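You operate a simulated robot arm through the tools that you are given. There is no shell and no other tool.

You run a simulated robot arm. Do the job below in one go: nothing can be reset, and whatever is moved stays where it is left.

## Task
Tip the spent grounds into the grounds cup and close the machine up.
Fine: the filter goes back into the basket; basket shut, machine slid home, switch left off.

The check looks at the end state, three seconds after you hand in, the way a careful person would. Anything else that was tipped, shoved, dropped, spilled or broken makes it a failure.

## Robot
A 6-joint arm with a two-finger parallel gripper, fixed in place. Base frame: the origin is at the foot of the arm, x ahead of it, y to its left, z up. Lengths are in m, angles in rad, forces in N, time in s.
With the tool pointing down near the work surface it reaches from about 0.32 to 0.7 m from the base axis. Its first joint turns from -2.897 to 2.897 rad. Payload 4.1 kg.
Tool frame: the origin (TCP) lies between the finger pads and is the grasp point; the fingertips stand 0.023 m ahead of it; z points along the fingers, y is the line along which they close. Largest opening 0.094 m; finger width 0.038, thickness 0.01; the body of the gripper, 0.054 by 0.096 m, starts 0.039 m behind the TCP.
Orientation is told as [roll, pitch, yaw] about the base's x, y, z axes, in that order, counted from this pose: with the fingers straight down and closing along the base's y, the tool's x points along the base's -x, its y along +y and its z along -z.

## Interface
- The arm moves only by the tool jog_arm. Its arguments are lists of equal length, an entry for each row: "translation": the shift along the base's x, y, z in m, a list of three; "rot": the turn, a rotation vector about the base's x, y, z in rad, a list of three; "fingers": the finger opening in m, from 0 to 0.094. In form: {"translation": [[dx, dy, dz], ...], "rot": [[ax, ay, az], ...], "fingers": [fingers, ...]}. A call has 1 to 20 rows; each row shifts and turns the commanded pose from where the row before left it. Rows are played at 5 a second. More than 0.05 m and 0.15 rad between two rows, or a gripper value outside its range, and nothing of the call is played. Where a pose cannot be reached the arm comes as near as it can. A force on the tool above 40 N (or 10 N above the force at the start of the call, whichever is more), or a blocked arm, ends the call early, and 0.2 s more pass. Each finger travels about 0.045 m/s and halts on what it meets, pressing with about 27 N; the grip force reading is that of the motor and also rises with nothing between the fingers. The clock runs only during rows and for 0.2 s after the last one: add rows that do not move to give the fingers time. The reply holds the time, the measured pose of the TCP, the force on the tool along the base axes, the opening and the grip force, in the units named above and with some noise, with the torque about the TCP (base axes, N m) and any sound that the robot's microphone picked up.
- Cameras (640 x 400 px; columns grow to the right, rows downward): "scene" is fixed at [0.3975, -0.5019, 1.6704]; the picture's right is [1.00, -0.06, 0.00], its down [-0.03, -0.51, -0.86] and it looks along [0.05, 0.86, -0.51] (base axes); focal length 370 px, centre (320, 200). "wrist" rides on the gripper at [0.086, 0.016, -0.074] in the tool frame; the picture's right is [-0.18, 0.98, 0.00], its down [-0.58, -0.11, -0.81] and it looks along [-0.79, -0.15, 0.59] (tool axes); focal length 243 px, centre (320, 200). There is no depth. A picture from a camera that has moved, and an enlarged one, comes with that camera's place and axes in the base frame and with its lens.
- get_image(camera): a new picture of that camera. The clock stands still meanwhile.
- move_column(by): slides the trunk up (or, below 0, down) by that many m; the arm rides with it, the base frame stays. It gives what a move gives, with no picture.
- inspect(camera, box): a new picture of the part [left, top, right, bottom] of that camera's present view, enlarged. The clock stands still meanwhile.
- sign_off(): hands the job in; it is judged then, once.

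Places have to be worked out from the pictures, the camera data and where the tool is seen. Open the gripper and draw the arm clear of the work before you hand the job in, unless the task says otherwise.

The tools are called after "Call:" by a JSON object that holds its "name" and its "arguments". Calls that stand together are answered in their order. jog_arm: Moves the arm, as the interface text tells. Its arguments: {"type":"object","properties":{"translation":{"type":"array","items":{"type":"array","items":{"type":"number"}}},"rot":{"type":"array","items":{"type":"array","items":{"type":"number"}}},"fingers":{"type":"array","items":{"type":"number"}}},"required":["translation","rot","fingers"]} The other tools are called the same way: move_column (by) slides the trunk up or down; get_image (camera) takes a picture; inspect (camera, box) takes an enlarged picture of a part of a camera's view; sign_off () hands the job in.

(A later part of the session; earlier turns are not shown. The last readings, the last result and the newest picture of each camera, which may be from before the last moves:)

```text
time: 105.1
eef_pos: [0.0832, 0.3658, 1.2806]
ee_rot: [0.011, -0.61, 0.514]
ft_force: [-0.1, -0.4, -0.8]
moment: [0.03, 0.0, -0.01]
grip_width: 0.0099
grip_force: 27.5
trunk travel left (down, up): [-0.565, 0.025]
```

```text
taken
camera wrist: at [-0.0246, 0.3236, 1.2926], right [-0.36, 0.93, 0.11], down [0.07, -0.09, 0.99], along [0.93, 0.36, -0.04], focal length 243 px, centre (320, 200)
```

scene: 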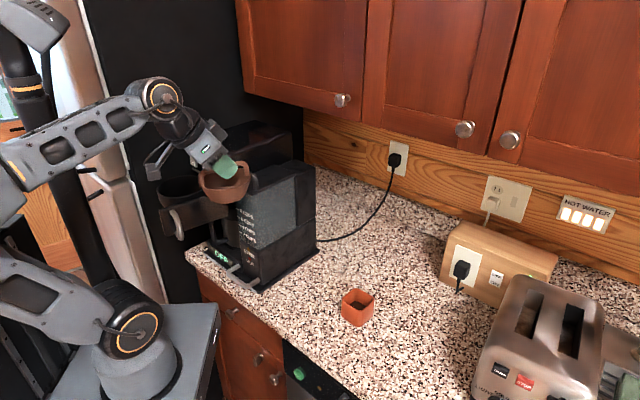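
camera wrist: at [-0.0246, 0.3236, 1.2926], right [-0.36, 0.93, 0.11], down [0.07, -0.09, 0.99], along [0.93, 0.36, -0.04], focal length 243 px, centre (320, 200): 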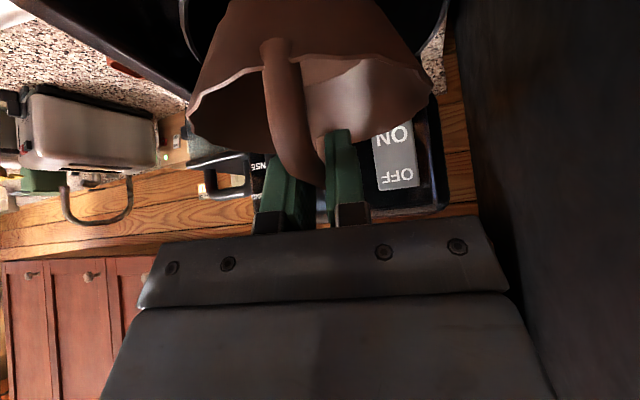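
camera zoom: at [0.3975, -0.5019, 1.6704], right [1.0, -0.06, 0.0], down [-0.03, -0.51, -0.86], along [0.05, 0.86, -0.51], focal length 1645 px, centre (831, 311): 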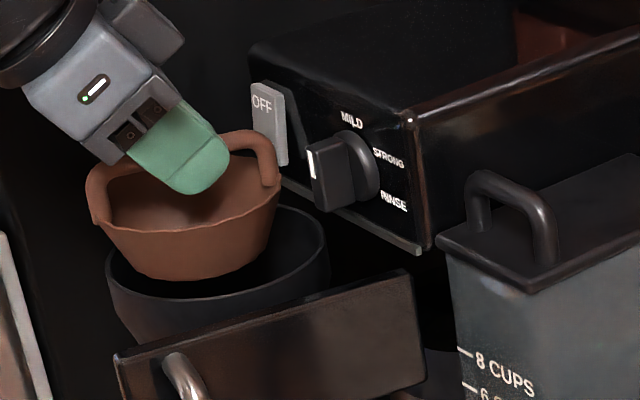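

Matches the lift picture. I continue down into the bowl with the small inward shift, slowly.

Call:
{"name": "jog_arm", "arguments": {"translation": [[0.0013, 0.0011, -0.006], [0.0013, 0.0011, -0.006], [0.0013, 0.0011, -0.006], [0.0013, 0.0011, -0.006], [0.001, 0.001, -0.006], [0, 0, -0.006], [0, 0, -0.006], [0, 0, -0.005], [0, 0, 0]], "rot": [[0, 0, 0], [0, 0, 0], [0, 0, 0], [0, 0, 0], [0, 0, 0], [0, 0, 0], [0, 0, 0], [0, 0, 0], [0, 0, 0]], "fingers": [0, 0, 0, 0, 0, 0, 0, 0, 0]}}

Call:
{"name": "inspect", "arguments": {"camera": "scene", "box": [145, 150, 245, 220]}}

Call:
{"name": "get_image", "arguments": {"camera": "wrist"}}

```text
time: 107.1
eef_pos: [0.0892, 0.37, 1.2332]
ee_rot: [0.011, -0.604, 0.514]
ft_force: [-0.4, 0.9, -0.9]
moment: [0.03, 0.0, -0.01]
grip_width: 0.01
grip_force: 26.8
trunk travel left (down, up): [-0.565, 0.025]
```

```text
5.71 times, centred on (195, 185) of scene
camera zoom: at [0.3975, -0.5019, 1.6704], right [1.0, -0.06, 0.0], down [-0.03, -0.51, -0.86], along [0.05, 0.86, -0.51], focal length 2115 px, centre (1034, 286)
```

zoom: 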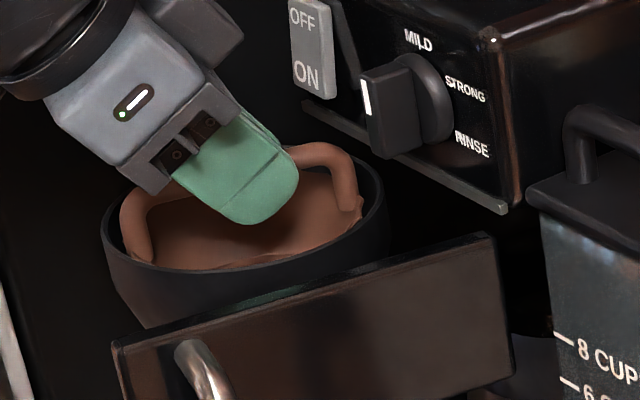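

```text
taken
camera wrist: at [-0.0176, 0.3281, 1.2455], right [-0.36, 0.93, 0.11], down [0.07, -0.09, 0.99], along [0.93, 0.36, -0.04], focal length 243 px, centre (320, 200)
```

wrist: 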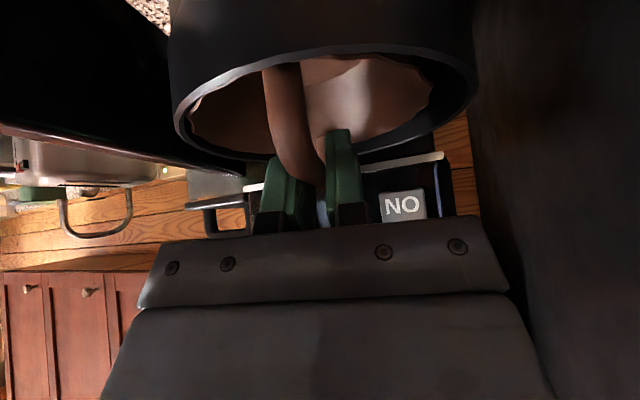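

The filter is entering the bowl with no contact force. I'll lower the last ~2.5 cm in small steps until it seats.

Call:
{"name": "jog_arm", "arguments": {"translation": [[0, 0, -0.005], [0, 0, -0.005], [0, 0, -0.004], [0, 0, -0.004], [0, 0, -0.003], [0, 0, 0]], "rot": [[0, 0, 0], [0, 0, 0], [0, 0, 0], [0, 0, 0], [0, 0, 0], [0, 0, 0]], "fingers": [0, 0, 0, 0, 0, 0]}}

Call:
{"name": "inspect", "arguments": {"camera": "scene", "box": [145, 150, 245, 220]}}

```text
time: 108.5
eef_pos: [0.089, 0.3703, 1.2119]
ee_rot: [0.012, -0.605, 0.515]
ft_force: [1.1, -1.1, 0.2]
moment: [0.0, 0.02, 0.03]
grip_width: 0.01
grip_force: 27.4
trunk travel left (down, up): [-0.565, 0.025]
```

```text
5.71 times, centred on (195, 185) of scene
camera zoom: at [0.3975, -0.5019, 1.6704], right [1.0, -0.06, 0.0], down [-0.03, -0.51, -0.86], along [0.05, 0.86, -0.51], focal length 2115 px, centre (1034, 286)
```

zoom: 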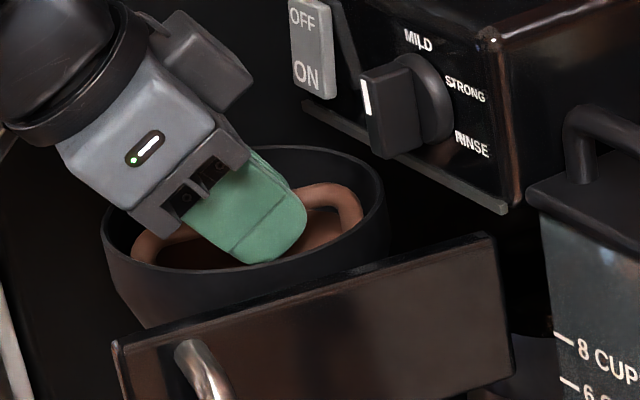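

Nearly seated. I'll lower 4–5 mm more in tiny steps.

Call:
{"name": "jog_arm", "arguments": {"translation": [[0, 0, -0.002], [0, 0, -0.002], [0, 0, -0.001], [0, 0, 0]], "rot": [[0, 0, 0], [0, 0, 0], [0, 0, 0], [0, 0, 0]], "fingers": [0, 0, 0, 0]}}

Call:
{"name": "inspect", "arguments": {"camera": "scene", "box": [145, 150, 245, 220]}}

```text
time: 109.5
eef_pos: [0.0887, 0.3693, 1.2088]
ee_rot: [0.014, -0.61, 0.512]
ft_force: [3.5, -1.2, 14.8]
moment: [0.27, -0.48, -0.02]
grip_width: 0.0097
grip_force: 26.9
trunk travel left (down, up): [-0.565, 0.025]
```

```text
5.71 times, centred on (195, 185) of scene
camera zoom: at [0.3975, -0.5019, 1.6704], right [1.0, -0.06, 0.0], down [-0.03, -0.51, -0.86], along [0.05, 0.86, -0.51], focal length 2115 px, centre (1034, 286)
```

zoom: 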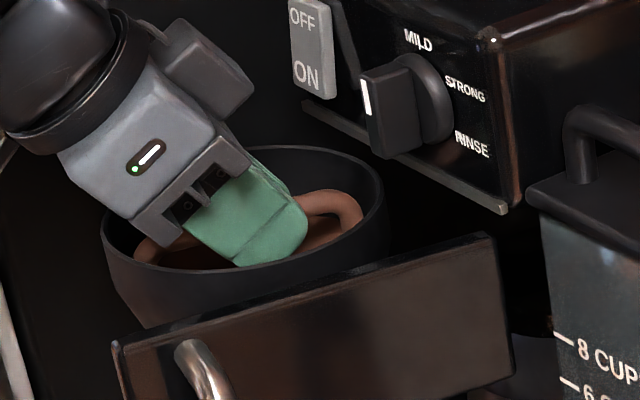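

Contact force shows the filter has seated. I'll open the fingers and let it settle, then rise straight up.

Call:
{"name": "jog_arm", "arguments": {"translation": [[0, 0, 0.001], [0, 0, 0.001], [0, 0, 0], [0, 0, 0], [0, 0, 0.005], [0, 0, 0.01], [0, 0, 0.012], [0, 0, 0]], "rot": [[0, 0, 0], [0, 0, 0], [0, 0, 0], [0, 0, 0], [0, 0, 0], [0, 0, 0], [0, 0, 0], [0, 0, 0]], "fingers": [0.012, 0.025, 0.04, 0.04, 0.04, 0.04, 0.04, 0.04]}}

Call:
{"name": "inspect", "arguments": {"camera": "scene", "box": [145, 150, 245, 220]}}

Call:
{"name": "get_image", "arguments": {"camera": "wrist"}}

```text
time: 111.3
eef_pos: [0.0882, 0.3703, 1.2369]
ee_rot: [0.012, -0.607, 0.514]
ft_force: [0.3, -0.7, 1.4]
moment: [-0.03, -0.01, -0.03]
grip_width: 0.04
grip_force: 0.0
trunk travel left (down, up): [-0.565, 0.025]
```

```text
5.71 times, centred on (195, 185) of scene
camera zoom: at [0.3975, -0.5019, 1.6704], right [1.0, -0.06, 0.0], down [-0.03, -0.51, -0.86], along [0.05, 0.86, -0.51], focal length 2115 px, centre (1034, 286)
```

zoom: 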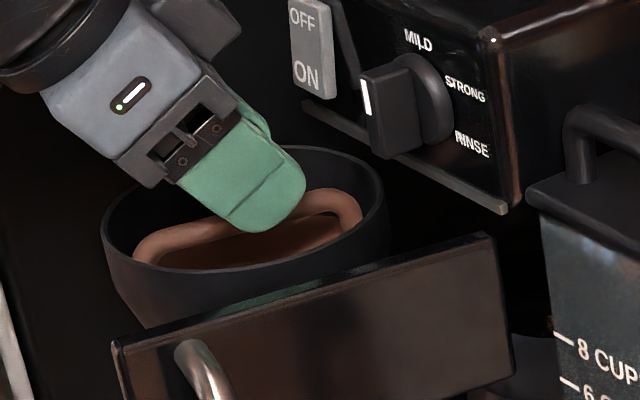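

```text
taken
camera wrist: at [-0.0182, 0.3281, 1.2488], right [-0.36, 0.93, 0.11], down [0.07, -0.09, 0.99], along [0.93, 0.36, -0.04], focal length 243 px, centre (320, 200)
```

wrist: 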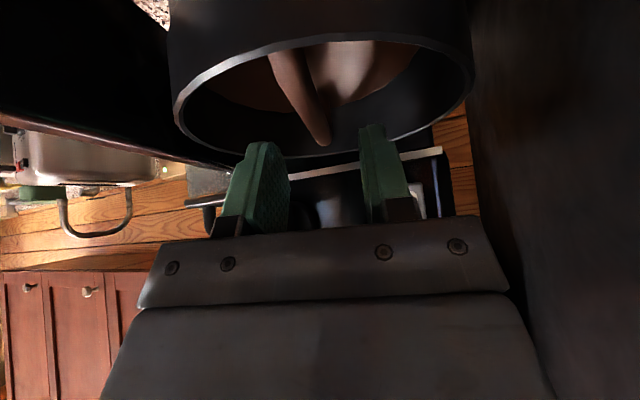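

The filter sits in the bowl with its bail below the rim as before. I'll rise and take the same look-down view as earlier to confirm it is properly seated.

Call:
{"name": "jog_arm", "arguments": {"translation": [[0, 0, 0.015], [0, 0, 0.02], [-0.012, -0.007, 0.002], [-0.012, -0.007, 0], [-0.012, -0.007, 0], [-0.0115, -0.006, 0], [0, 0, 0]], "rot": [[0, 0, 0], [0, 0, 0], [-0.074, 0.1304, 0], [-0.074, 0.1304, 0], [-0.074, 0.1304, 0], [-0.074, 0.1304, 0], [0, 0, 0]], "fingers": [0.04, 0.05, 0.07, 0.09, 0.094, 0.094, 0.094]}}

Call:
{"name": "get_image", "arguments": {"camera": "wrist"}}

Call:
{"name": "inspect", "arguments": {"camera": "wrist", "box": [250, 60, 430, 220]}}

Call:
{"name": "inspect", "arguments": {"camera": "scene", "box": [145, 150, 245, 220]}}

```text
time: 112.9
eef_pos: [0.0414, 0.3436, 1.2719]
ee_rot: [0.008, -0.006, 0.513]
ft_force: [0.6, -0.2, 0.3]
moment: [-0.01, -0.01, 0.06]
grip_width: 0.0938
grip_force: 0.0
trunk travel left (down, up): [-0.565, 0.025]
```

```text
taken
camera wrist: at [-0.0421, 0.3149, 1.3474], right [-0.32, 0.95, 0.01], down [0.56, 0.18, 0.81], along [0.76, 0.27, -0.59], focal length 243 px, centre (320, 200)
```

wrist: 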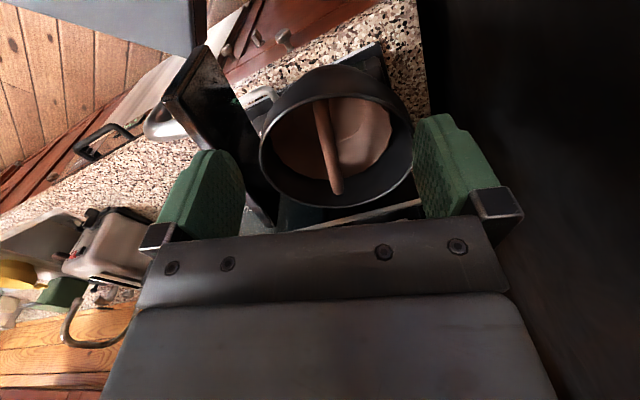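

```text
2.50 times, centred on (340, 140) of wrist
camera zoom: at [-0.0421, 0.3149, 1.3474], right [-0.32, 0.95, 0.01], down [0.56, 0.18, 0.81], along [0.76, 0.27, -0.59], focal length 606 px, centre (270, 350)
```

zoom: 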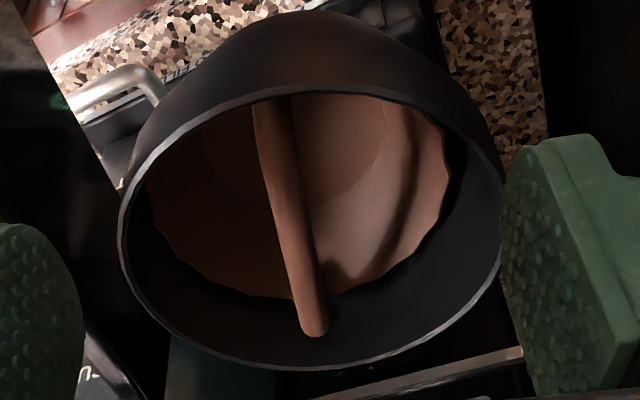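

```text
5.71 times, centred on (195, 185) of scene
camera zoom: at [0.3975, -0.5019, 1.6704], right [1.0, -0.06, 0.0], down [-0.03, -0.51, -0.86], along [0.05, 0.86, -0.51], focal length 2115 px, centre (1034, 286)
```

zoom: 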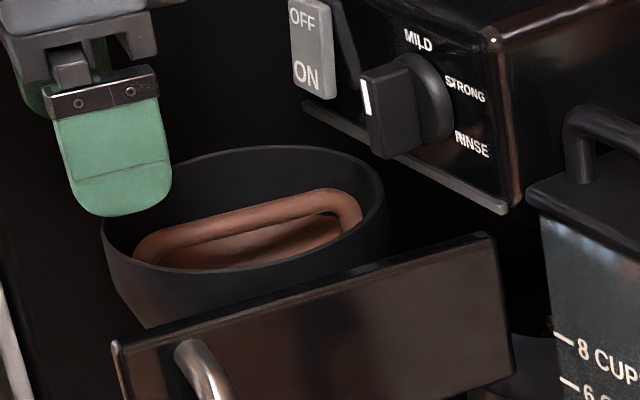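

The filter is back in place, empty and level. Now to close the basket: I'll return to the hand pose used when I released the basket handle, rising first, then turning.

Call:
{"name": "jog_arm", "arguments": {"translation": [[0, 0, 0.03], [0, 0, 0.035], [0, 0, 0.035], [0, 0, 0.028], [0.007, -0.0104, 0], [0.007, -0.0104, 0], [0.007, -0.0104, 0], [0.007, -0.0104, 0], [0.007, -0.0104, 0], [0.007, -0.0104, 0], [0.007, -0.0104, 0], [0.007, -0.0104, 0], [0.007, -0.0104, 0], [0.007, -0.0104, 0], [0.007, -0.0104, 0], [0.007, -0.0104, 0], [0.007, -0.0104, 0], [0, 0, 0]], "rot": [[0, 0, 0], [0, 0, 0], [0, 0, 0], [0, 0, 0], [0, 0, 0.135], [0, 0, 0.135], [0, 0, 0.135], [0, 0, 0.135], [0, 0, 0.135], [0, 0, 0.135], [0, 0, 0.135], [0, 0, 0.135], [0, 0, 0.135], [0, 0, 0.135], [0, 0, 0.135], [0, 0, 0.135], [0, 0, 0.135], [0, 0, 0]], "fingers": [0.094, 0.09, 0.08, 0.07, 0.06, 0.05, 0.05, 0.05, 0.05, 0.05, 0.05, 0.05, 0.05, 0.05, 0.05, 0.05, 0.05, 0.05]}}

Call:
{"name": "jog_arm", "arguments": {"translation": [[0, 0, 0], [0, 0, 0], [0, 0, 0], [0, 0, 0], [0, 0, 0]], "rot": [[0.1088, 0.0916, 0], [0.1088, 0.0916, 0], [0.1088, 0.0916, 0], [0.1088, 0.0916, 0], [0, 0, 0]], "fingers": [0.05, 0.05, 0.05, 0.05, 0.05]}}

Call:
{"name": "get_image", "arguments": {"camera": "scene"}}

```text
time: 116.7
eef_pos: [0.1333, 0.209, 1.4015]
ee_rot: [0.009, -0.005, 2.27]
ft_force: [0.0, 0.1, -0.4]
moment: [-0.05, 0.01, 0.03]
grip_width: 0.0502
grip_force: 0.0
trunk travel left (down, up): [-0.565, 0.025]
```

```text
time: 117.9
eef_pos: [0.1317, 0.2084, 1.4012]
ee_rot: [0.009, -0.579, 2.266]
ft_force: [-0.5, 0.0, 1.0]
moment: [0.01, 0.02, -0.03]
grip_width: 0.0499
grip_force: 0.1
trunk travel left (down, up): [-0.565, 0.025]
```

```text
taken
```

scene: 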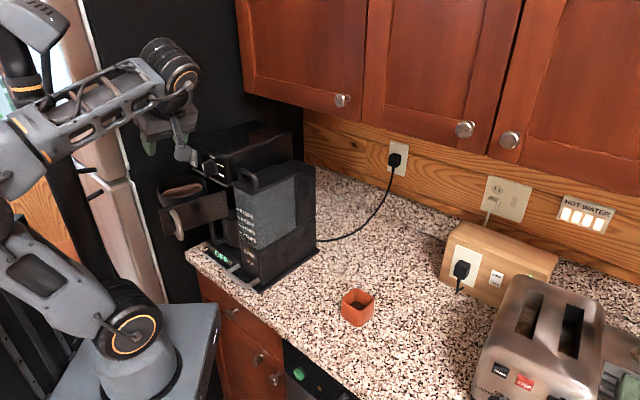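

Same pose as after the handle release. I'll lower the trunk 0.17 m and check the handle's place between the fingers.

Call:
{"name": "move_column", "arguments": {"by": -0.17}}

Call:
{"name": "get_image", "arguments": {"camera": "wrist"}}

Call:
{"name": "inspect", "arguments": {"camera": "scene", "box": [120, 110, 330, 300]}}

```text
time: 119.8
eef_pos: [0.1324, 0.2075, 1.2305]
ee_rot: [0.011, -0.576, 2.266]
ft_force: [-0.9, -0.6, -0.5]
moment: [0.0, 0.01, 0.01]
grip_width: 0.0504
grip_force: 0.1
trunk travel left (down, up): [-0.395, 0.195]
```

```text
taken
camera wrist: at [0.1924, 0.1119, 1.2471], right [-0.85, -0.52, 0.11], down [0.06, 0.11, 0.99], along [-0.52, 0.85, -0.07], focal length 243 px, centre (320, 200)
```

wrist: 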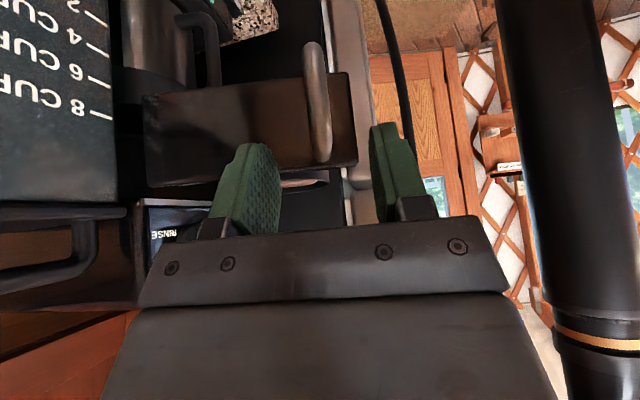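

```text
2.11 times, centred on (225, 205) of scene
camera zoom: at [0.3975, -0.5019, 1.6704], right [1.0, -0.06, 0.0], down [-0.03, -0.51, -0.86], along [0.05, 0.86, -0.51], focal length 779 px, centre (520, 190)
```

zoom: 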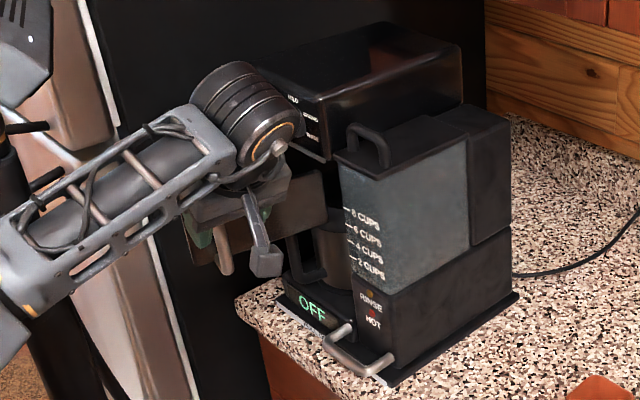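

The handle is exactly where I left it. I'll reverse the retreat onto the handle and close the fingers.

Call:
{"name": "jog_arm", "arguments": {"translation": [[-0.007, 0.0085, -0.017], [-0.007, 0.0085, -0.017], [-0.007, 0.0085, -0.017], [0, 0, -0.003], [0, 0, 0], [0, 0, 0], [0, 0, 0], [0, 0, 0]], "rot": [[0, 0, 0], [0, 0, 0], [0, 0, 0], [0, 0, 0], [0, 0, 0], [0, 0, 0], [0, 0, 0], [0, 0, 0]], "fingers": [0.05, 0.05, 0.05, 0.05, 0.03, 0.015, 0.005, 0.005]}}

Call:
{"name": "get_image", "arguments": {"camera": "wrist"}}

```text
time: 121.6
eef_pos: [0.1105, 0.2321, 1.1777]
ee_rot: [0.008, -0.575, 2.269]
ft_force: [-0.4, -0.9, -5.5]
moment: [1.24, -0.94, 0.02]
grip_width: 0.0139
grip_force: 45.1
trunk travel left (down, up): [-0.395, 0.195]
```

```text
taken
camera wrist: at [0.1718, 0.1366, 1.1932], right [-0.85, -0.52, 0.11], down [0.06, 0.11, 0.99], along [-0.53, 0.85, -0.07], focal length 243 px, centre (320, 200)
```

wrist: 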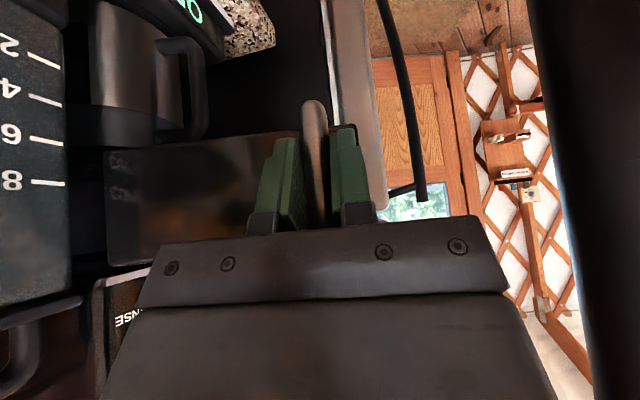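

Handle re-gripped at 0.0139 m. I'll swing the basket back along the measured arc, rotating the tool with it, in stages.

Call:
{"name": "jog_arm", "arguments": {"translation": [[-0.0048, 0.0042, 0], [-0.0047, 0.0043, 0], [-0.0045, 0.0045, 0], [-0.0042, 0.0046, 0], [-0.004, 0.0045, 0], [-0.0038, 0.0046, 0], [-0.0035, 0.0047, 0], [-0.0032, 0.0049, 0], [0, 0, 0]], "rot": [[0, 0, -0.05], [0, 0, -0.05], [0, 0, -0.05], [0, 0, -0.05], [0, 0, -0.05], [0, 0, -0.05], [0, 0, -0.05], [0, 0, -0.05], [0, 0, 0]], "fingers": [0.005, 0.005, 0.005, 0.005, 0.005, 0.005, 0.005, 0.005, 0.005]}}

Call:
{"name": "inspect", "arguments": {"camera": "scene", "box": [120, 110, 330, 300]}}

```text
time: 123.6
eef_pos: [0.078, 0.2695, 1.1779]
ee_rot: [0.013, -0.576, 1.867]
ft_force: [0.1, 0.8, -7.3]
moment: [0.78, -1.39, 0.04]
grip_width: 0.014
grip_force: 45.5
trunk travel left (down, up): [-0.395, 0.195]
```

```text
2.11 times, centred on (225, 205) of scene
camera zoom: at [0.3975, -0.5019, 1.6704], right [1.0, -0.06, 0.0], down [-0.03, -0.51, -0.86], along [0.05, 0.86, -0.51], focal length 779 px, centre (520, 190)
```

zoom: 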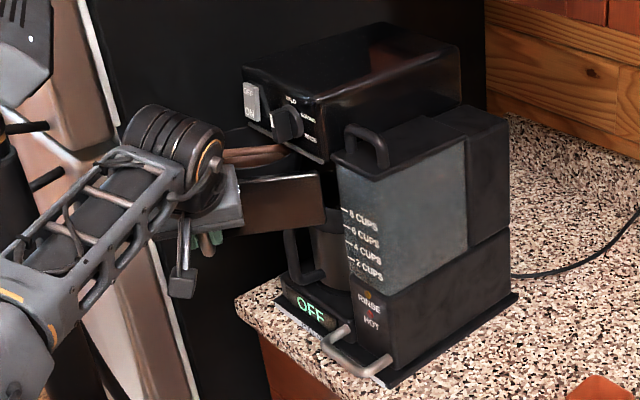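

Force is negligible and the basket is swinging in smoothly. Next stage: to about 0.7 rad.

Call:
{"name": "jog_arm", "arguments": {"translation": [[-0.003, 0.0056, 0], [-0.0027, 0.0058, 0], [-0.0024, 0.006, 0], [-0.002, 0.0061, 0], [-0.0022, 0.0063, 0], [-0.0018, 0.0064, 0], [-0.0015, 0.0065, 0], [-0.0012, 0.0065, 0], [0, 0, 0]], "rot": [[0, 0, -0.05], [0, 0, -0.05], [0, 0, -0.05], [0, 0, -0.05], [0, 0, -0.05], [0, 0, -0.05], [0, 0, -0.05], [0, 0, -0.05], [0, 0, 0]], "fingers": [0.005, 0.005, 0.005, 0.005, 0.005, 0.005, 0.005, 0.005, 0.005]}}

Call:
{"name": "inspect", "arguments": {"camera": "scene", "box": [140, 130, 270, 230]}}

```text
time: 125.6
eef_pos: [0.0619, 0.3191, 1.177]
ee_rot: [0.01, -0.578, 1.469]
ft_force: [2.2, 0.6, 7.4]
moment: [0.04, -1.54, 0.03]
grip_width: 0.0139
grip_force: 44.7
trunk travel left (down, up): [-0.395, 0.195]
```

```text
4.00 times, centred on (205, 180) of scene
camera zoom: at [0.3975, -0.5019, 1.6704], right [1.0, -0.06, 0.0], down [-0.03, -0.51, -0.86], along [0.05, 0.86, -0.51], focal length 1481 px, centre (780, 280)
```

zoom: 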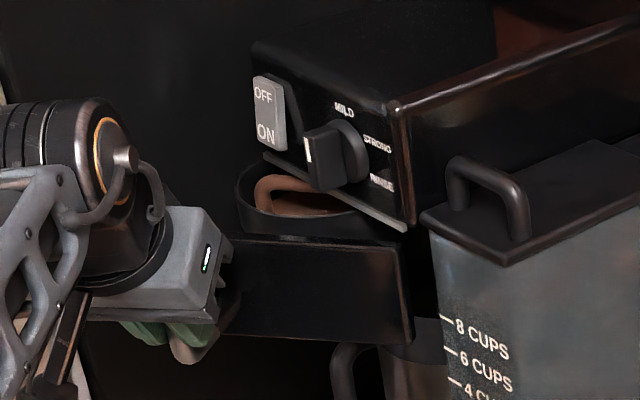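

Still smooth, with the filter's bail passing under the top unit. Continue to about 0.3 rad.

Call:
{"name": "jog_arm", "arguments": {"translation": [[-0.0006, 0.006, 0], [-0.0003, 0.0061, 0], [0, 0.0061, 0], [0.0002, 0.0061, 0], [0.0006, 0.0052, 0], [0.0008, 0.0052, 0], [0.0009, 0.0051, 0], [0.0009, 0.0051, 0], [0, 0, 0]], "rot": [[0, 0, -0.05], [0, 0, -0.05], [0, 0, -0.05], [0, 0, -0.05], [0, 0, -0.045], [0, 0, -0.045], [0, 0, -0.045], [0, 0, -0.045], [0, 0, 0]], "fingers": [0.005, 0.005, 0.005, 0.005, 0.005, 0.005, 0.005, 0.005, 0.005]}}

Call:
{"name": "inspect", "arguments": {"camera": "scene", "box": [140, 130, 270, 230]}}

```text
time: 127.6
eef_pos: [0.0644, 0.3632, 1.1778]
ee_rot: [0.01, -0.578, 1.087]
ft_force: [-2.1, 1.4, 20.6]
moment: [-0.49, -1.45, 0.1]
grip_width: 0.014
grip_force: 44.8
trunk travel left (down, up): [-0.395, 0.195]
```

```text
4.00 times, centred on (205, 180) of scene
camera zoom: at [0.3975, -0.5019, 1.6704], right [1.0, -0.06, 0.0], down [-0.03, -0.51, -0.86], along [0.05, 0.86, -0.51], focal length 1481 px, centre (780, 280)
```

zoom: 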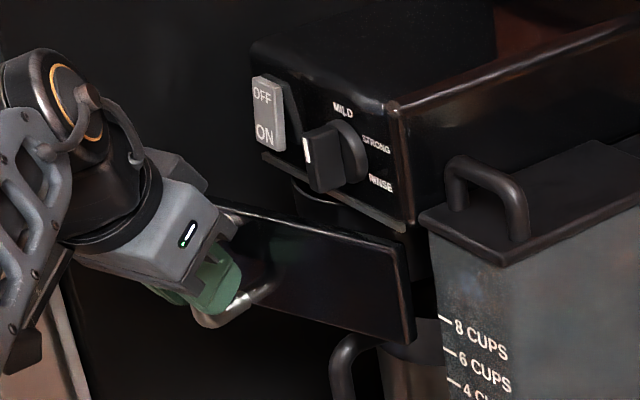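

The basket is at ~0.3 rad. I'll ease off the slight downward press and swing the rest of the way shut.

Call:
{"name": "jog_arm", "arguments": {"translation": [[0.0016, 0.0059, 0.002], [0.0018, 0.0058, 0.002], [0.002, 0.0057, 0], [0.0022, 0.0056, 0], [0.0024, 0.0055, 0], [0, 0, 0]], "rot": [[0, 0, -0.046], [0, 0, -0.046], [0, 0, -0.046], [0, 0, -0.046], [0, 0, -0.046], [0, 0, 0]], "fingers": [0.005, 0.005, 0.005, 0.005, 0.005, 0.005]}}

Call:
{"name": "inspect", "arguments": {"camera": "scene", "box": [140, 130, 270, 230]}}

```text
time: 129.0
eef_pos: [0.0736, 0.3946, 1.1786]
ee_rot: [0.002, -0.567, 0.86]
ft_force: [-2.7, 1.6, -35.1]
moment: [-1.01, 0.01, -0.03]
grip_width: 0.0137
grip_force: 45.1
trunk travel left (down, up): [-0.395, 0.195]
```

```text
4.00 times, centred on (205, 180) of scene
camera zoom: at [0.3975, -0.5019, 1.6704], right [1.0, -0.06, 0.0], down [-0.03, -0.51, -0.86], along [0.05, 0.86, -0.51], focal length 1481 px, centre (780, 280)
```

zoom: 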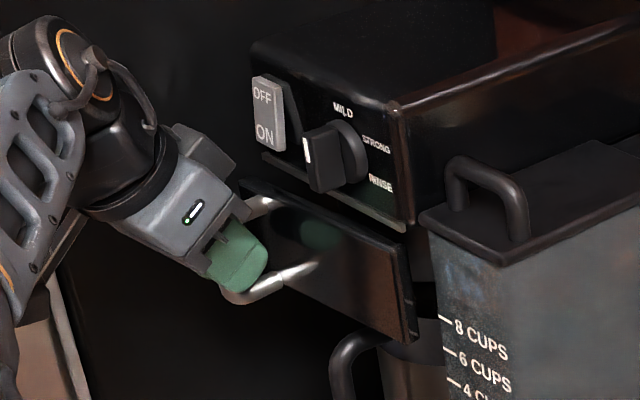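

Basket is nearly shut (≈0.09 rad), but my 4 mm raise over-corrected the vertical. I'll lower 2.5 mm and push the last bit closed.

Call:
{"name": "jog_arm", "arguments": {"translation": [[0, 0, -0.0025], [0.0025, 0.005, 0], [0.0025, 0.0045, 0], [0, 0, 0]], "rot": [[0, 0, 0], [0, 0, -0.046], [0, 0, -0.046], [0, 0, 0]], "fingers": [0.005, 0.005, 0.005, 0.005]}}

Call:
{"name": "inspect", "arguments": {"camera": "scene", "box": [140, 130, 270, 230]}}

Call:
{"name": "get_image", "arguments": {"camera": "wrist"}}

```text
time: 130.0
eef_pos: [0.0779, 0.4032, 1.1781]
ee_rot: [0.005, -0.573, 0.767]
ft_force: [-6.6, 3.7, -26.9]
moment: [-0.45, -1.24, 0.05]
grip_width: 0.0137
grip_force: 44.9
trunk travel left (down, up): [-0.395, 0.195]
```

```text
4.00 times, centred on (205, 180) of scene
camera zoom: at [0.3975, -0.5019, 1.6704], right [1.0, -0.06, 0.0], down [-0.03, -0.51, -0.86], along [0.05, 0.86, -0.51], focal length 1481 px, centre (780, 280)
```

zoom: 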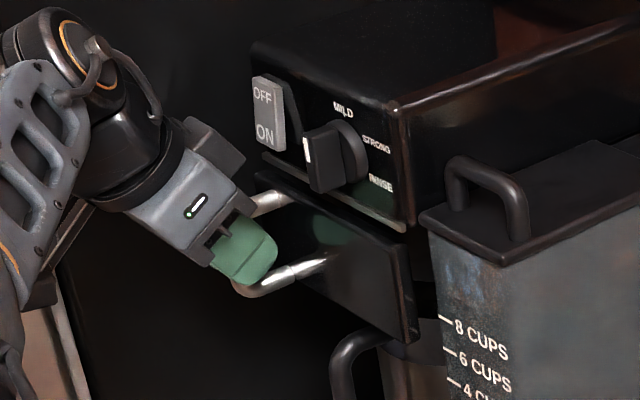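

```text
taken
camera wrist: at [-0.0145, 0.337, 1.1937], right [-0.57, 0.81, 0.11], down [0.12, -0.05, 0.99], along [0.81, 0.58, -0.07], focal length 243 px, centre (320, 200)
```

wrist: 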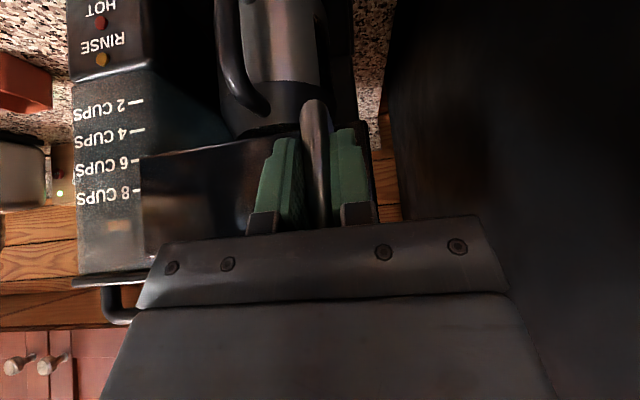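

The basket is essentially closed. I'll relieve the vertical pull and press inward a few more millimetres to feel for the closed stop.

Call:
{"name": "jog_arm", "arguments": {"translation": [[0, 0, -0.002], [0.0012, 0.0014, 0], [0.0012, 0.0014, 0], [0, 0, 0]], "rot": [[0, 0, 0], [0, 0, 0], [0, 0, 0], [0, 0, 0]], "fingers": [0.005, 0.005, 0.005, 0.005]}}

```text
time: 131.0
eef_pos: [0.0812, 0.405, 1.1776]
ee_rot: [0.011, -0.577, 0.768]
ft_force: [-5.8, 3.3, -1.7]
moment: [-1.75, -0.28, -0.05]
grip_width: 0.0141
grip_force: 45.3
trunk travel left (down, up): [-0.395, 0.195]
```

It moved ~3 mm with no resistance. I'll check by picture whether the basket moved further in or the machine slid on its tray.

Call:
{"name": "inspect", "arguments": {"camera": "scene", "box": [140, 130, 270, 230]}}

Call:
{"name": "inspect", "arguments": {"camera": "scene", "box": [180, 200, 330, 300]}}

Call:
{"name": "get_image", "arguments": {"camera": "wrist"}}

```text
4.00 times, centred on (205, 180) of scene
camera zoom: at [0.3975, -0.5019, 1.6704], right [1.0, -0.06, 0.0], down [-0.03, -0.51, -0.86], along [0.05, 0.86, -0.51], focal length 1481 px, centre (780, 280)
```

zoom: 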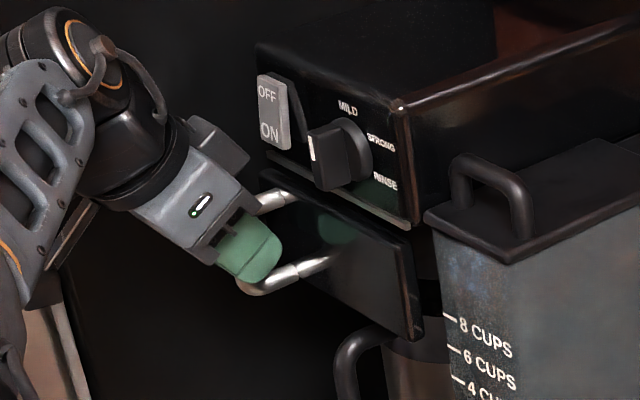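

```text
4.00 times, centred on (255, 250) of scene
camera zoom: at [0.3975, -0.5019, 1.6704], right [1.0, -0.06, 0.0], down [-0.03, -0.51, -0.86], along [0.05, 0.86, -0.51], focal length 1481 px, centre (580, 0)
```

zoom: 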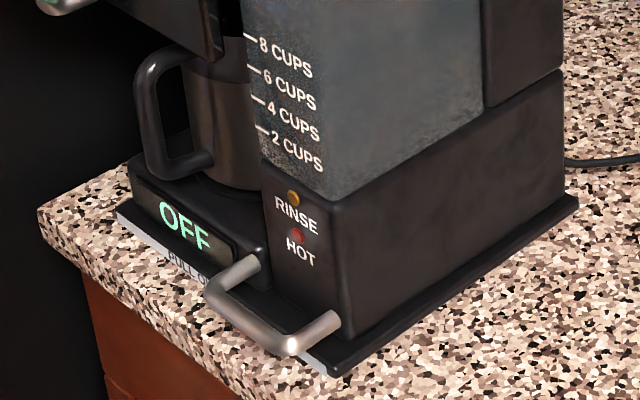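

```text
taken
camera wrist: at [-0.0121, 0.3392, 1.1934], right [-0.57, 0.81, 0.11], down [0.12, -0.05, 0.99], along [0.81, 0.58, -0.06], focal length 243 px, centre (320, 200)
```

wrist: 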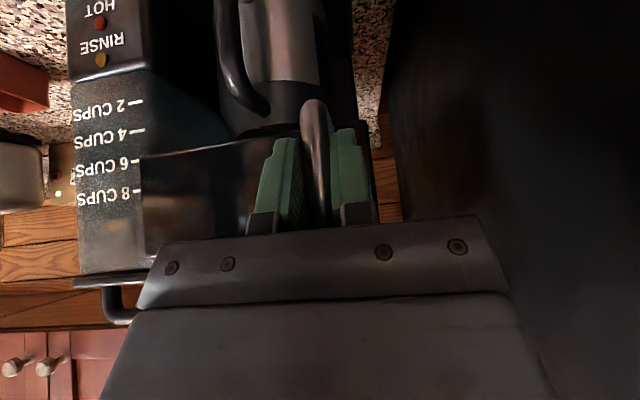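

The pictures show the whole machine and tray slid back ~8 mm without twisting — it rides on a slide, and it gives way inward, so home is further back. Holding the shut basket by its handle, I'll push gently inward 4 cm and watch the force.

Call:
{"name": "jog_arm", "arguments": {"translation": [[0.004, 0.004, 0], [0.006, 0.006, 0], [0.006, 0.006, 0], [0.006, 0.006, 0], [0.006, 0.006, 0], [0, 0, 0]], "rot": [[0, 0, 0], [0, 0, 0], [0, 0, 0], [0, 0, 0], [0, 0, 0], [0, 0, 0]], "fingers": [0.005, 0.005, 0.005, 0.005, 0.005, 0.005]}}

Call:
{"name": "get_image", "arguments": {"camera": "scene"}}

```text
time: 132.4
eef_pos: [0.1077, 0.4327, 1.1773]
ee_rot: [0.014, -0.578, 0.765]
ft_force: [-7.1, 6.0, 14.2]
moment: [-1.05, -1.03, 0.14]
grip_width: 0.014
grip_force: 45.3
trunk travel left (down, up): [-0.395, 0.195]
```

```text
taken
```

scene: 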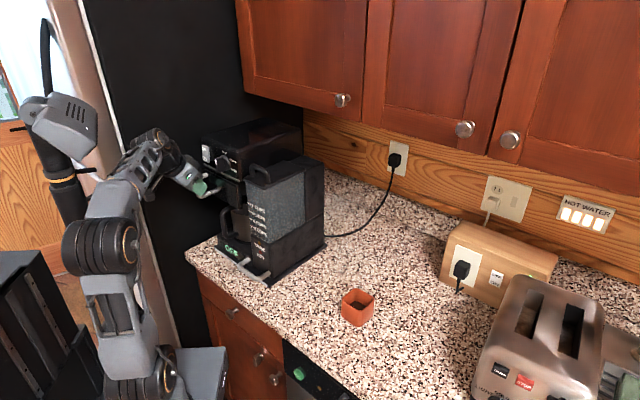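

The machine slides freely back in a straight line. I'll inspect it before continuing, then push further with force monitoring.

Call:
{"name": "inspect", "arguments": {"camera": "scene", "box": [170, 110, 340, 300]}}

Call:
{"name": "jog_arm", "arguments": {"translation": [[0.004, 0.004, 0], [0.006, 0.006, -0.001], [0.006, 0.006, 0], [0.006, 0.006, 0], [0.006, 0.006, 0], [0, 0, 0]], "rot": [[0, 0, 0], [0, 0, 0], [0, 0, 0], [0, 0, 0], [0, 0, 0], [0, 0, 0]], "fingers": [0.005, 0.005, 0.005, 0.005, 0.005, 0.005]}}

Call:
{"name": "inspect", "arguments": {"camera": "scene", "box": [170, 110, 340, 300]}}

```text
2.11 times, centred on (255, 205) of scene
camera zoom: at [0.3975, -0.5019, 1.6704], right [1.0, -0.06, 0.0], down [-0.03, -0.51, -0.86], along [0.05, 0.86, -0.51], focal length 779 px, centre (457, 190)
```

zoom: 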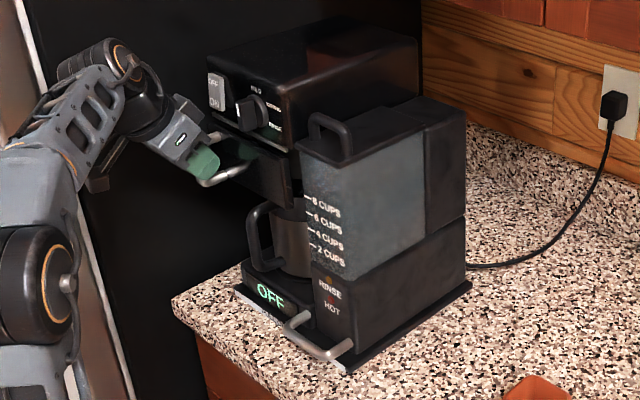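

```text
time: 133.8
eef_pos: [0.1359, 0.4604, 1.1776]
ee_rot: [0.012, -0.582, 0.765]
ft_force: [-11.7, 8.2, 27.9]
moment: [-0.87, -1.26, 0.12]
grip_width: 0.014
grip_force: 45.5
trunk travel left (down, up): [-0.395, 0.195]
```

```text
2.11 times, centred on (255, 205) of scene
camera zoom: at [0.3975, -0.5019, 1.6704], right [1.0, -0.06, 0.0], down [-0.03, -0.51, -0.86], along [0.05, 0.86, -0.51], focal length 779 px, centre (457, 190)
```

zoom: 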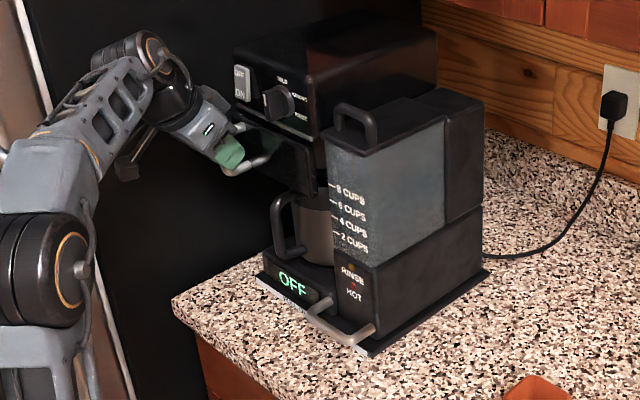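

Still sliding freely, with only small side and vertical preload on the grip. I'll relieve those (z +1.5 mm, slightly left) and push on.

Call:
{"name": "jog_arm", "arguments": {"translation": [[-0.0015, 0.0015, 0.0015], [0.004, 0.004, 0], [0.006, 0.006, 0], [0.006, 0.006, 0], [0.006, 0.006, 0], [0.006, 0.006, 0], [0, 0, 0]], "rot": [[0, 0, 0], [0, 0, 0], [0, 0, 0], [0, 0, 0], [0, 0, 0], [0, 0, 0], [0, 0, 0]], "fingers": [0.005, 0.005, 0.005, 0.005, 0.005, 0.005, 0.005]}}

Call:
{"name": "get_image", "arguments": {"camera": "scene"}}

```text
time: 135.4
eef_pos: [0.1637, 0.49, 1.1786]
ee_rot: [0.009, -0.574, 0.766]
ft_force: [-1.2, 0.8, 6.8]
moment: [-0.83, -1.19, 0.05]
grip_width: 0.0138
grip_force: 44.7
trunk travel left (down, up): [-0.395, 0.195]
```

```text
taken
```

scene: 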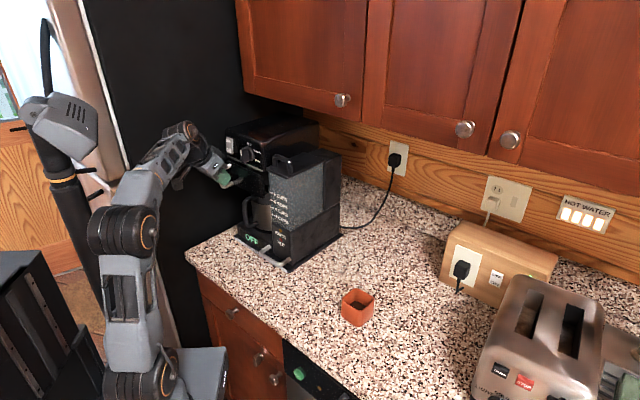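

No stop felt yet (about 12 cm in so far). I'll keep pushing gently.

Call:
{"name": "jog_arm", "arguments": {"translation": [[0.004, 0.004, 0], [0.006, 0.006, 0], [0.006, 0.006, 0], [0.006, 0.006, 0], [0.006, 0.006, 0], [0.006, 0.006, 0], [0, 0, 0]], "rot": [[0, 0, 0], [0, 0, 0], [0, 0, 0], [0, 0, 0], [0, 0, 0], [0, 0, 0], [0, 0, 0]], "fingers": [0.005, 0.005, 0.005, 0.005, 0.005, 0.005, 0.005]}}

Call:
{"name": "get_image", "arguments": {"camera": "scene"}}

Call:
{"name": "get_image", "arguments": {"camera": "wrist"}}

```text
time: 137.0
eef_pos: [0.1986, 0.524, 1.1781]
ee_rot: [0.01, -0.577, 0.766]
ft_force: [2.8, -0.8, 6.7]
moment: [-0.98, -1.13, 0.02]
grip_width: 0.014
grip_force: 45.2
trunk travel left (down, up): [-0.395, 0.195]
```

```text
taken
```

scene: 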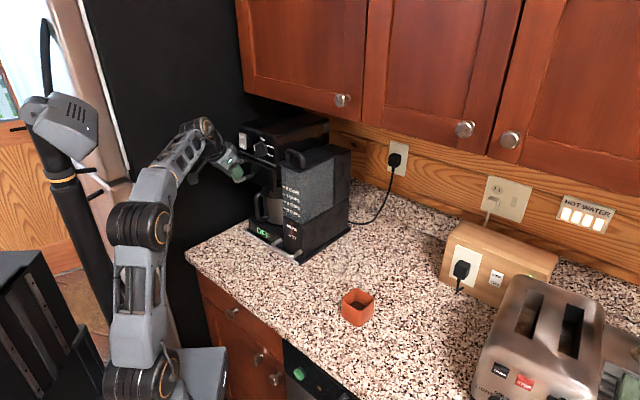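

```text
taken
camera wrist: at [0.1054, 0.4571, 1.1931], right [-0.57, 0.81, 0.11], down [0.12, -0.05, 0.99], along [0.81, 0.58, -0.06], focal length 243 px, centre (320, 200)
```

wrist: 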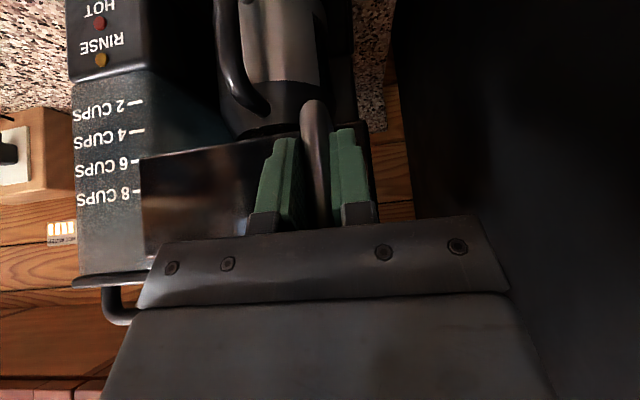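

Still no stop, and the machine is heading in under the wall cabinet with ample clearance. Another gentle 5 cm.

Call:
{"name": "jog_arm", "arguments": {"translation": [[0.004, 0.004, 0], [0.006, 0.006, 0], [0.006, 0.006, 0], [0.006, 0.006, 0], [0.006, 0.006, 0], [0.006, 0.006, 0], [0, 0, 0]], "rot": [[0, 0, 0], [0, 0, 0], [0, 0, 0], [0, 0, 0], [0, 0, 0], [0, 0, 0], [0, 0, 0]], "fingers": [0.005, 0.005, 0.005, 0.005, 0.005, 0.005, 0.005]}}

Call:
{"name": "get_image", "arguments": {"camera": "scene"}}

```text
time: 138.6
eef_pos: [0.2316, 0.5581, 1.1776]
ee_rot: [0.012, -0.573, 0.765]
ft_force: [3.8, -4.6, -0.3]
moment: [-2.12, -0.02, -0.16]
grip_width: 0.0139
grip_force: 45.2
trunk travel left (down, up): [-0.395, 0.195]
```

```text
taken
```

scene: 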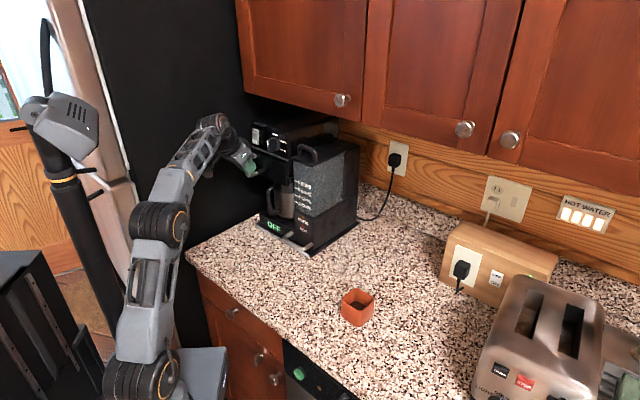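

About 21 cm in and still free. Next 4 cm, watching reach and force.

Call:
{"name": "jog_arm", "arguments": {"translation": [[0.004, 0.004, 0], [0.006, 0.006, 0], [0.006, 0.006, 0], [0.006, 0.006, 0], [0.006, 0.006, 0], [0, 0, 0]], "rot": [[0, 0, 0], [0, 0, 0], [0, 0, 0], [0, 0, 0], [0, 0, 0], [0, 0, 0]], "fingers": [0.005, 0.005, 0.005, 0.005, 0.005, 0.005]}}

Call:
{"name": "get_image", "arguments": {"camera": "scene"}}

Call:
{"name": "get_image", "arguments": {"camera": "wrist"}}

```text
time: 140.0
eef_pos: [0.2608, 0.5861, 1.1777]
ee_rot: [0.012, -0.577, 0.769]
ft_force: [3.0, -1.8, 4.9]
moment: [-1.75, -0.41, -0.01]
grip_width: 0.0137
grip_force: 45.6
trunk travel left (down, up): [-0.395, 0.195]
```

```text
taken
```

scene: 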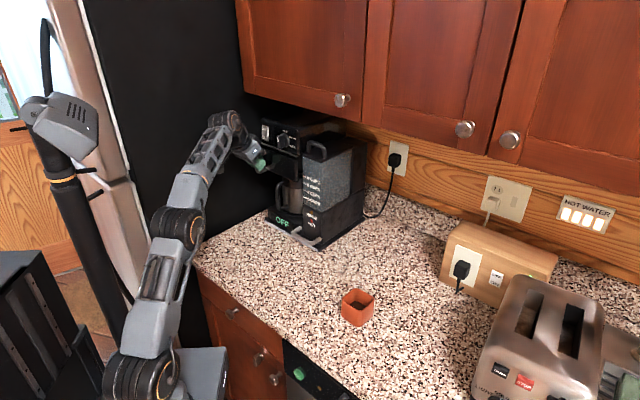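

```text
taken
camera wrist: at [0.1677, 0.5193, 1.193], right [-0.57, 0.81, 0.11], down [0.12, -0.05, 0.99], along [0.81, 0.58, -0.06], focal length 243 px, centre (320, 200)
```

wrist: 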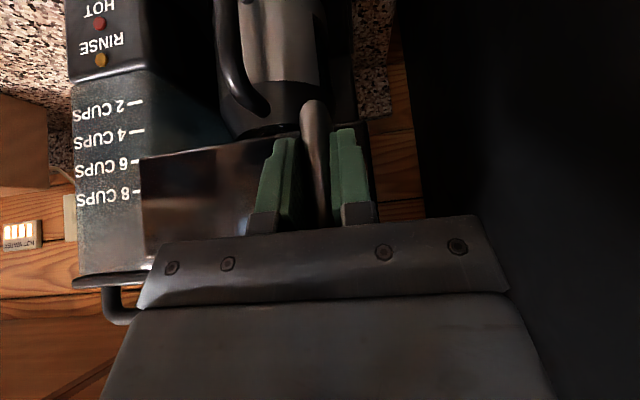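

About 26 cm in, r≈0.64 m. I'll continue in smaller steps, checking for a stop and for clearance between the wrist and cabinet.

Call:
{"name": "inspect", "arguments": {"camera": "scene", "box": [190, 70, 360, 260]}}

Call:
{"name": "jog_arm", "arguments": {"translation": [[0.003, 0.003, 0], [0.004, 0.004, 0], [0.004, 0.004, 0], [0, 0, 0]], "rot": [[0, 0, 0], [0, 0, 0], [0, 0, 0], [0, 0, 0]], "fingers": [0.005, 0.005, 0.005, 0.005]}}

```text
2.11 times, centred on (275, 165) of scene
camera zoom: at [0.3975, -0.5019, 1.6704], right [1.0, -0.06, 0.0], down [-0.03, -0.51, -0.86], along [0.05, 0.86, -0.51], focal length 779 px, centre (415, 274)
```

zoom: 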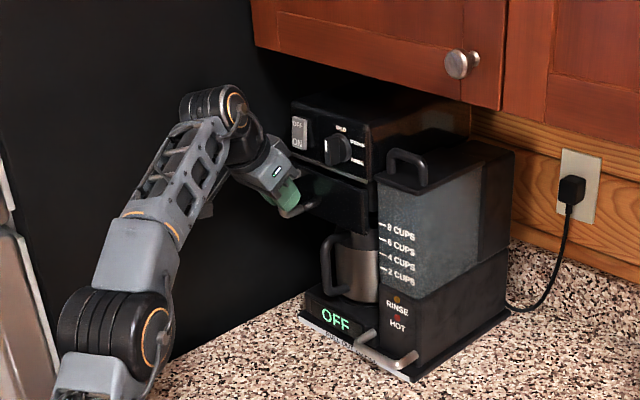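

```text
time: 141.0
eef_pos: [0.2661, 0.592, 1.1787]
ee_rot: [0.014, -0.581, 0.766]
ft_force: [-2.9, 2.3, 19.8]
moment: [-2.1, -0.12, -0.11]
grip_width: 0.014
grip_force: 44.8
out of reach, approached as far as the arm can: row 3
trunk travel left (down, up): [-0.395, 0.195]
```

The arm is at its reach limit in this posture (r≈0.65). I'll let go of the basket handle, back off, and change to a level tool to push further with closed fingertips on the basket panel.

Call:
{"name": "jog_arm", "arguments": {"translation": [[-0.002, -0.002, -0.001], [0, 0, 0], [0, 0, 0], [-0.0115, -0.0125, 0.006], [-0.0115, -0.0125, 0.006], [-0.0115, -0.0125, 0.006], [-0.0115, -0.0125, 0.006], [-0.0115, -0.0125, 0.006], [0, 0, 0]], "rot": [[0, 0, 0], [0, 0, 0], [0, 0, 0], [0, 0, 0], [0, 0, 0], [0, 0, 0], [0, 0, 0], [0, 0, 0], [0, 0, 0]], "fingers": [0.02, 0.04, 0.05, 0.05, 0.05, 0.05, 0.05, 0.05, 0.05]}}

Call:
{"name": "get_image", "arguments": {"camera": "wrist"}}

Call:
{"name": "inspect", "arguments": {"camera": "scene", "box": [190, 70, 360, 260]}}

```text
time: 143.0
eef_pos: [0.2088, 0.5279, 1.2028]
ee_rot: [0.014, -0.575, 0.767]
ft_force: [-0.8, -0.3, 0.5]
moment: [0.0, -0.01, -0.04]
grip_width: 0.0499
grip_force: 0.0
trunk travel left (down, up): [-0.395, 0.195]
```

```text
taken
camera wrist: at [0.1158, 0.4618, 1.2186], right [-0.57, 0.81, 0.11], down [0.12, -0.05, 0.99], along [0.81, 0.58, -0.07], focal length 243 px, centre (320, 200)
```

wrist: 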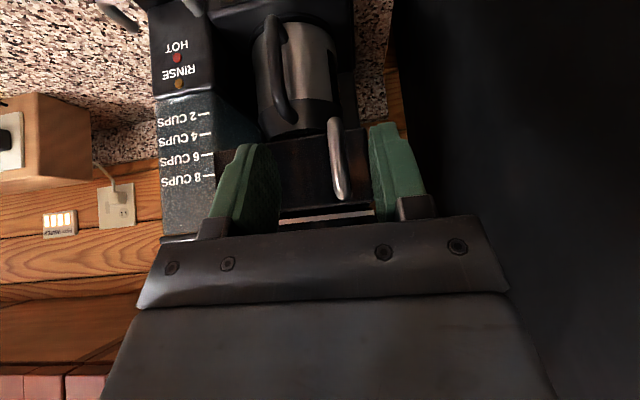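

```text
2.11 times, centred on (275, 165) of scene
camera zoom: at [0.3975, -0.5019, 1.6704], right [1.0, -0.06, 0.0], down [-0.03, -0.51, -0.86], along [0.05, 0.86, -0.51], focal length 779 px, centre (415, 274)
```

zoom: 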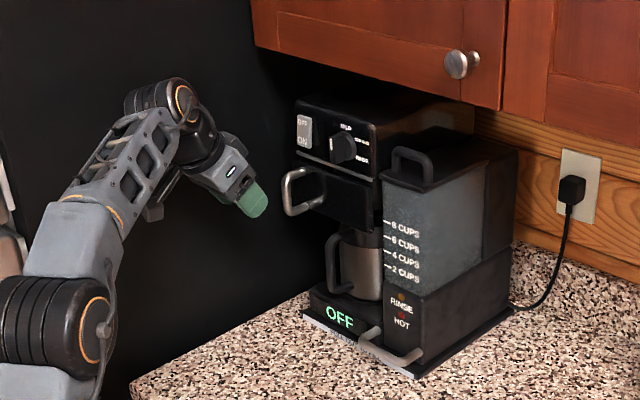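

The basket stayed shut and the handle is clear. Now I'll level the tool, close the fingers, and line up with the middle of the basket panel (v≈0.166, z≈1.168), still 10 cm short of it.

Call:
{"name": "jog_arm", "arguments": {"translation": [[0.006, -0.006, -0.005], [0.006, -0.006, -0.005], [0.006, -0.006, -0.005], [0.006, -0.006, -0.005], [0.006, -0.006, -0.005], [0.006, -0.006, -0.005], [0.006, -0.006, -0.005], [0, 0, 0], [0, 0, 0]], "rot": [[0.0915, -0.0951, 0], [0.0915, -0.0951, 0], [0.0915, -0.0951, 0], [0.0915, -0.0951, 0], [0.0915, -0.0951, 0], [0.0915, -0.0951, 0], [0.0915, -0.0951, 0], [0, 0, 0], [0, 0, 0]], "fingers": [0.04, 0.03, 0.02, 0.01, 0, 0, 0, 0, 0]}}

Call:
{"name": "get_image", "arguments": {"camera": "wrist"}}

Call:
{"name": "inspect", "arguments": {"camera": "scene", "box": [190, 70, 360, 260]}}

```text
time: 145.0
eef_pos: [0.2523, 0.4858, 1.1674]
ee_rot: [0.007, -1.499, 0.77]
ft_force: [-0.2, 1.4, 0.0]
moment: [-0.01, -0.02, -0.01]
grip_width: 0.0002
grip_force: 26.4
trunk travel left (down, up): [-0.395, 0.195]
```

```text
taken
camera wrist: at [0.1838, 0.4421, 1.0872], right [-0.68, 0.71, 0.18], down [-0.47, -0.61, 0.64], along [0.57, 0.35, 0.75], focal length 243 px, centre (320, 200)
```

wrist: 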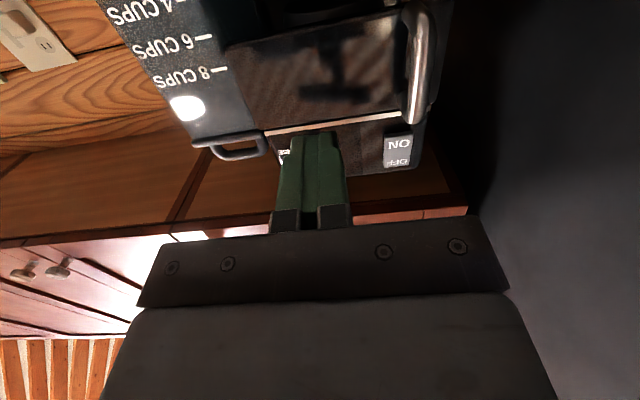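

```text
2.11 times, centred on (275, 165) of scene
camera zoom: at [0.3975, -0.5019, 1.6704], right [1.0, -0.06, 0.0], down [-0.03, -0.51, -0.86], along [0.05, 0.86, -0.51], focal length 779 px, centre (415, 274)
```

zoom: 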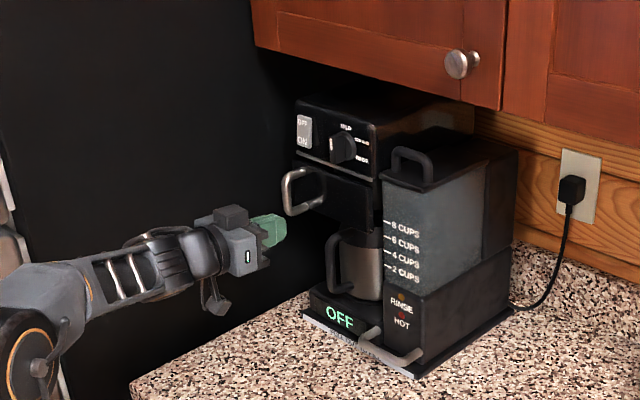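

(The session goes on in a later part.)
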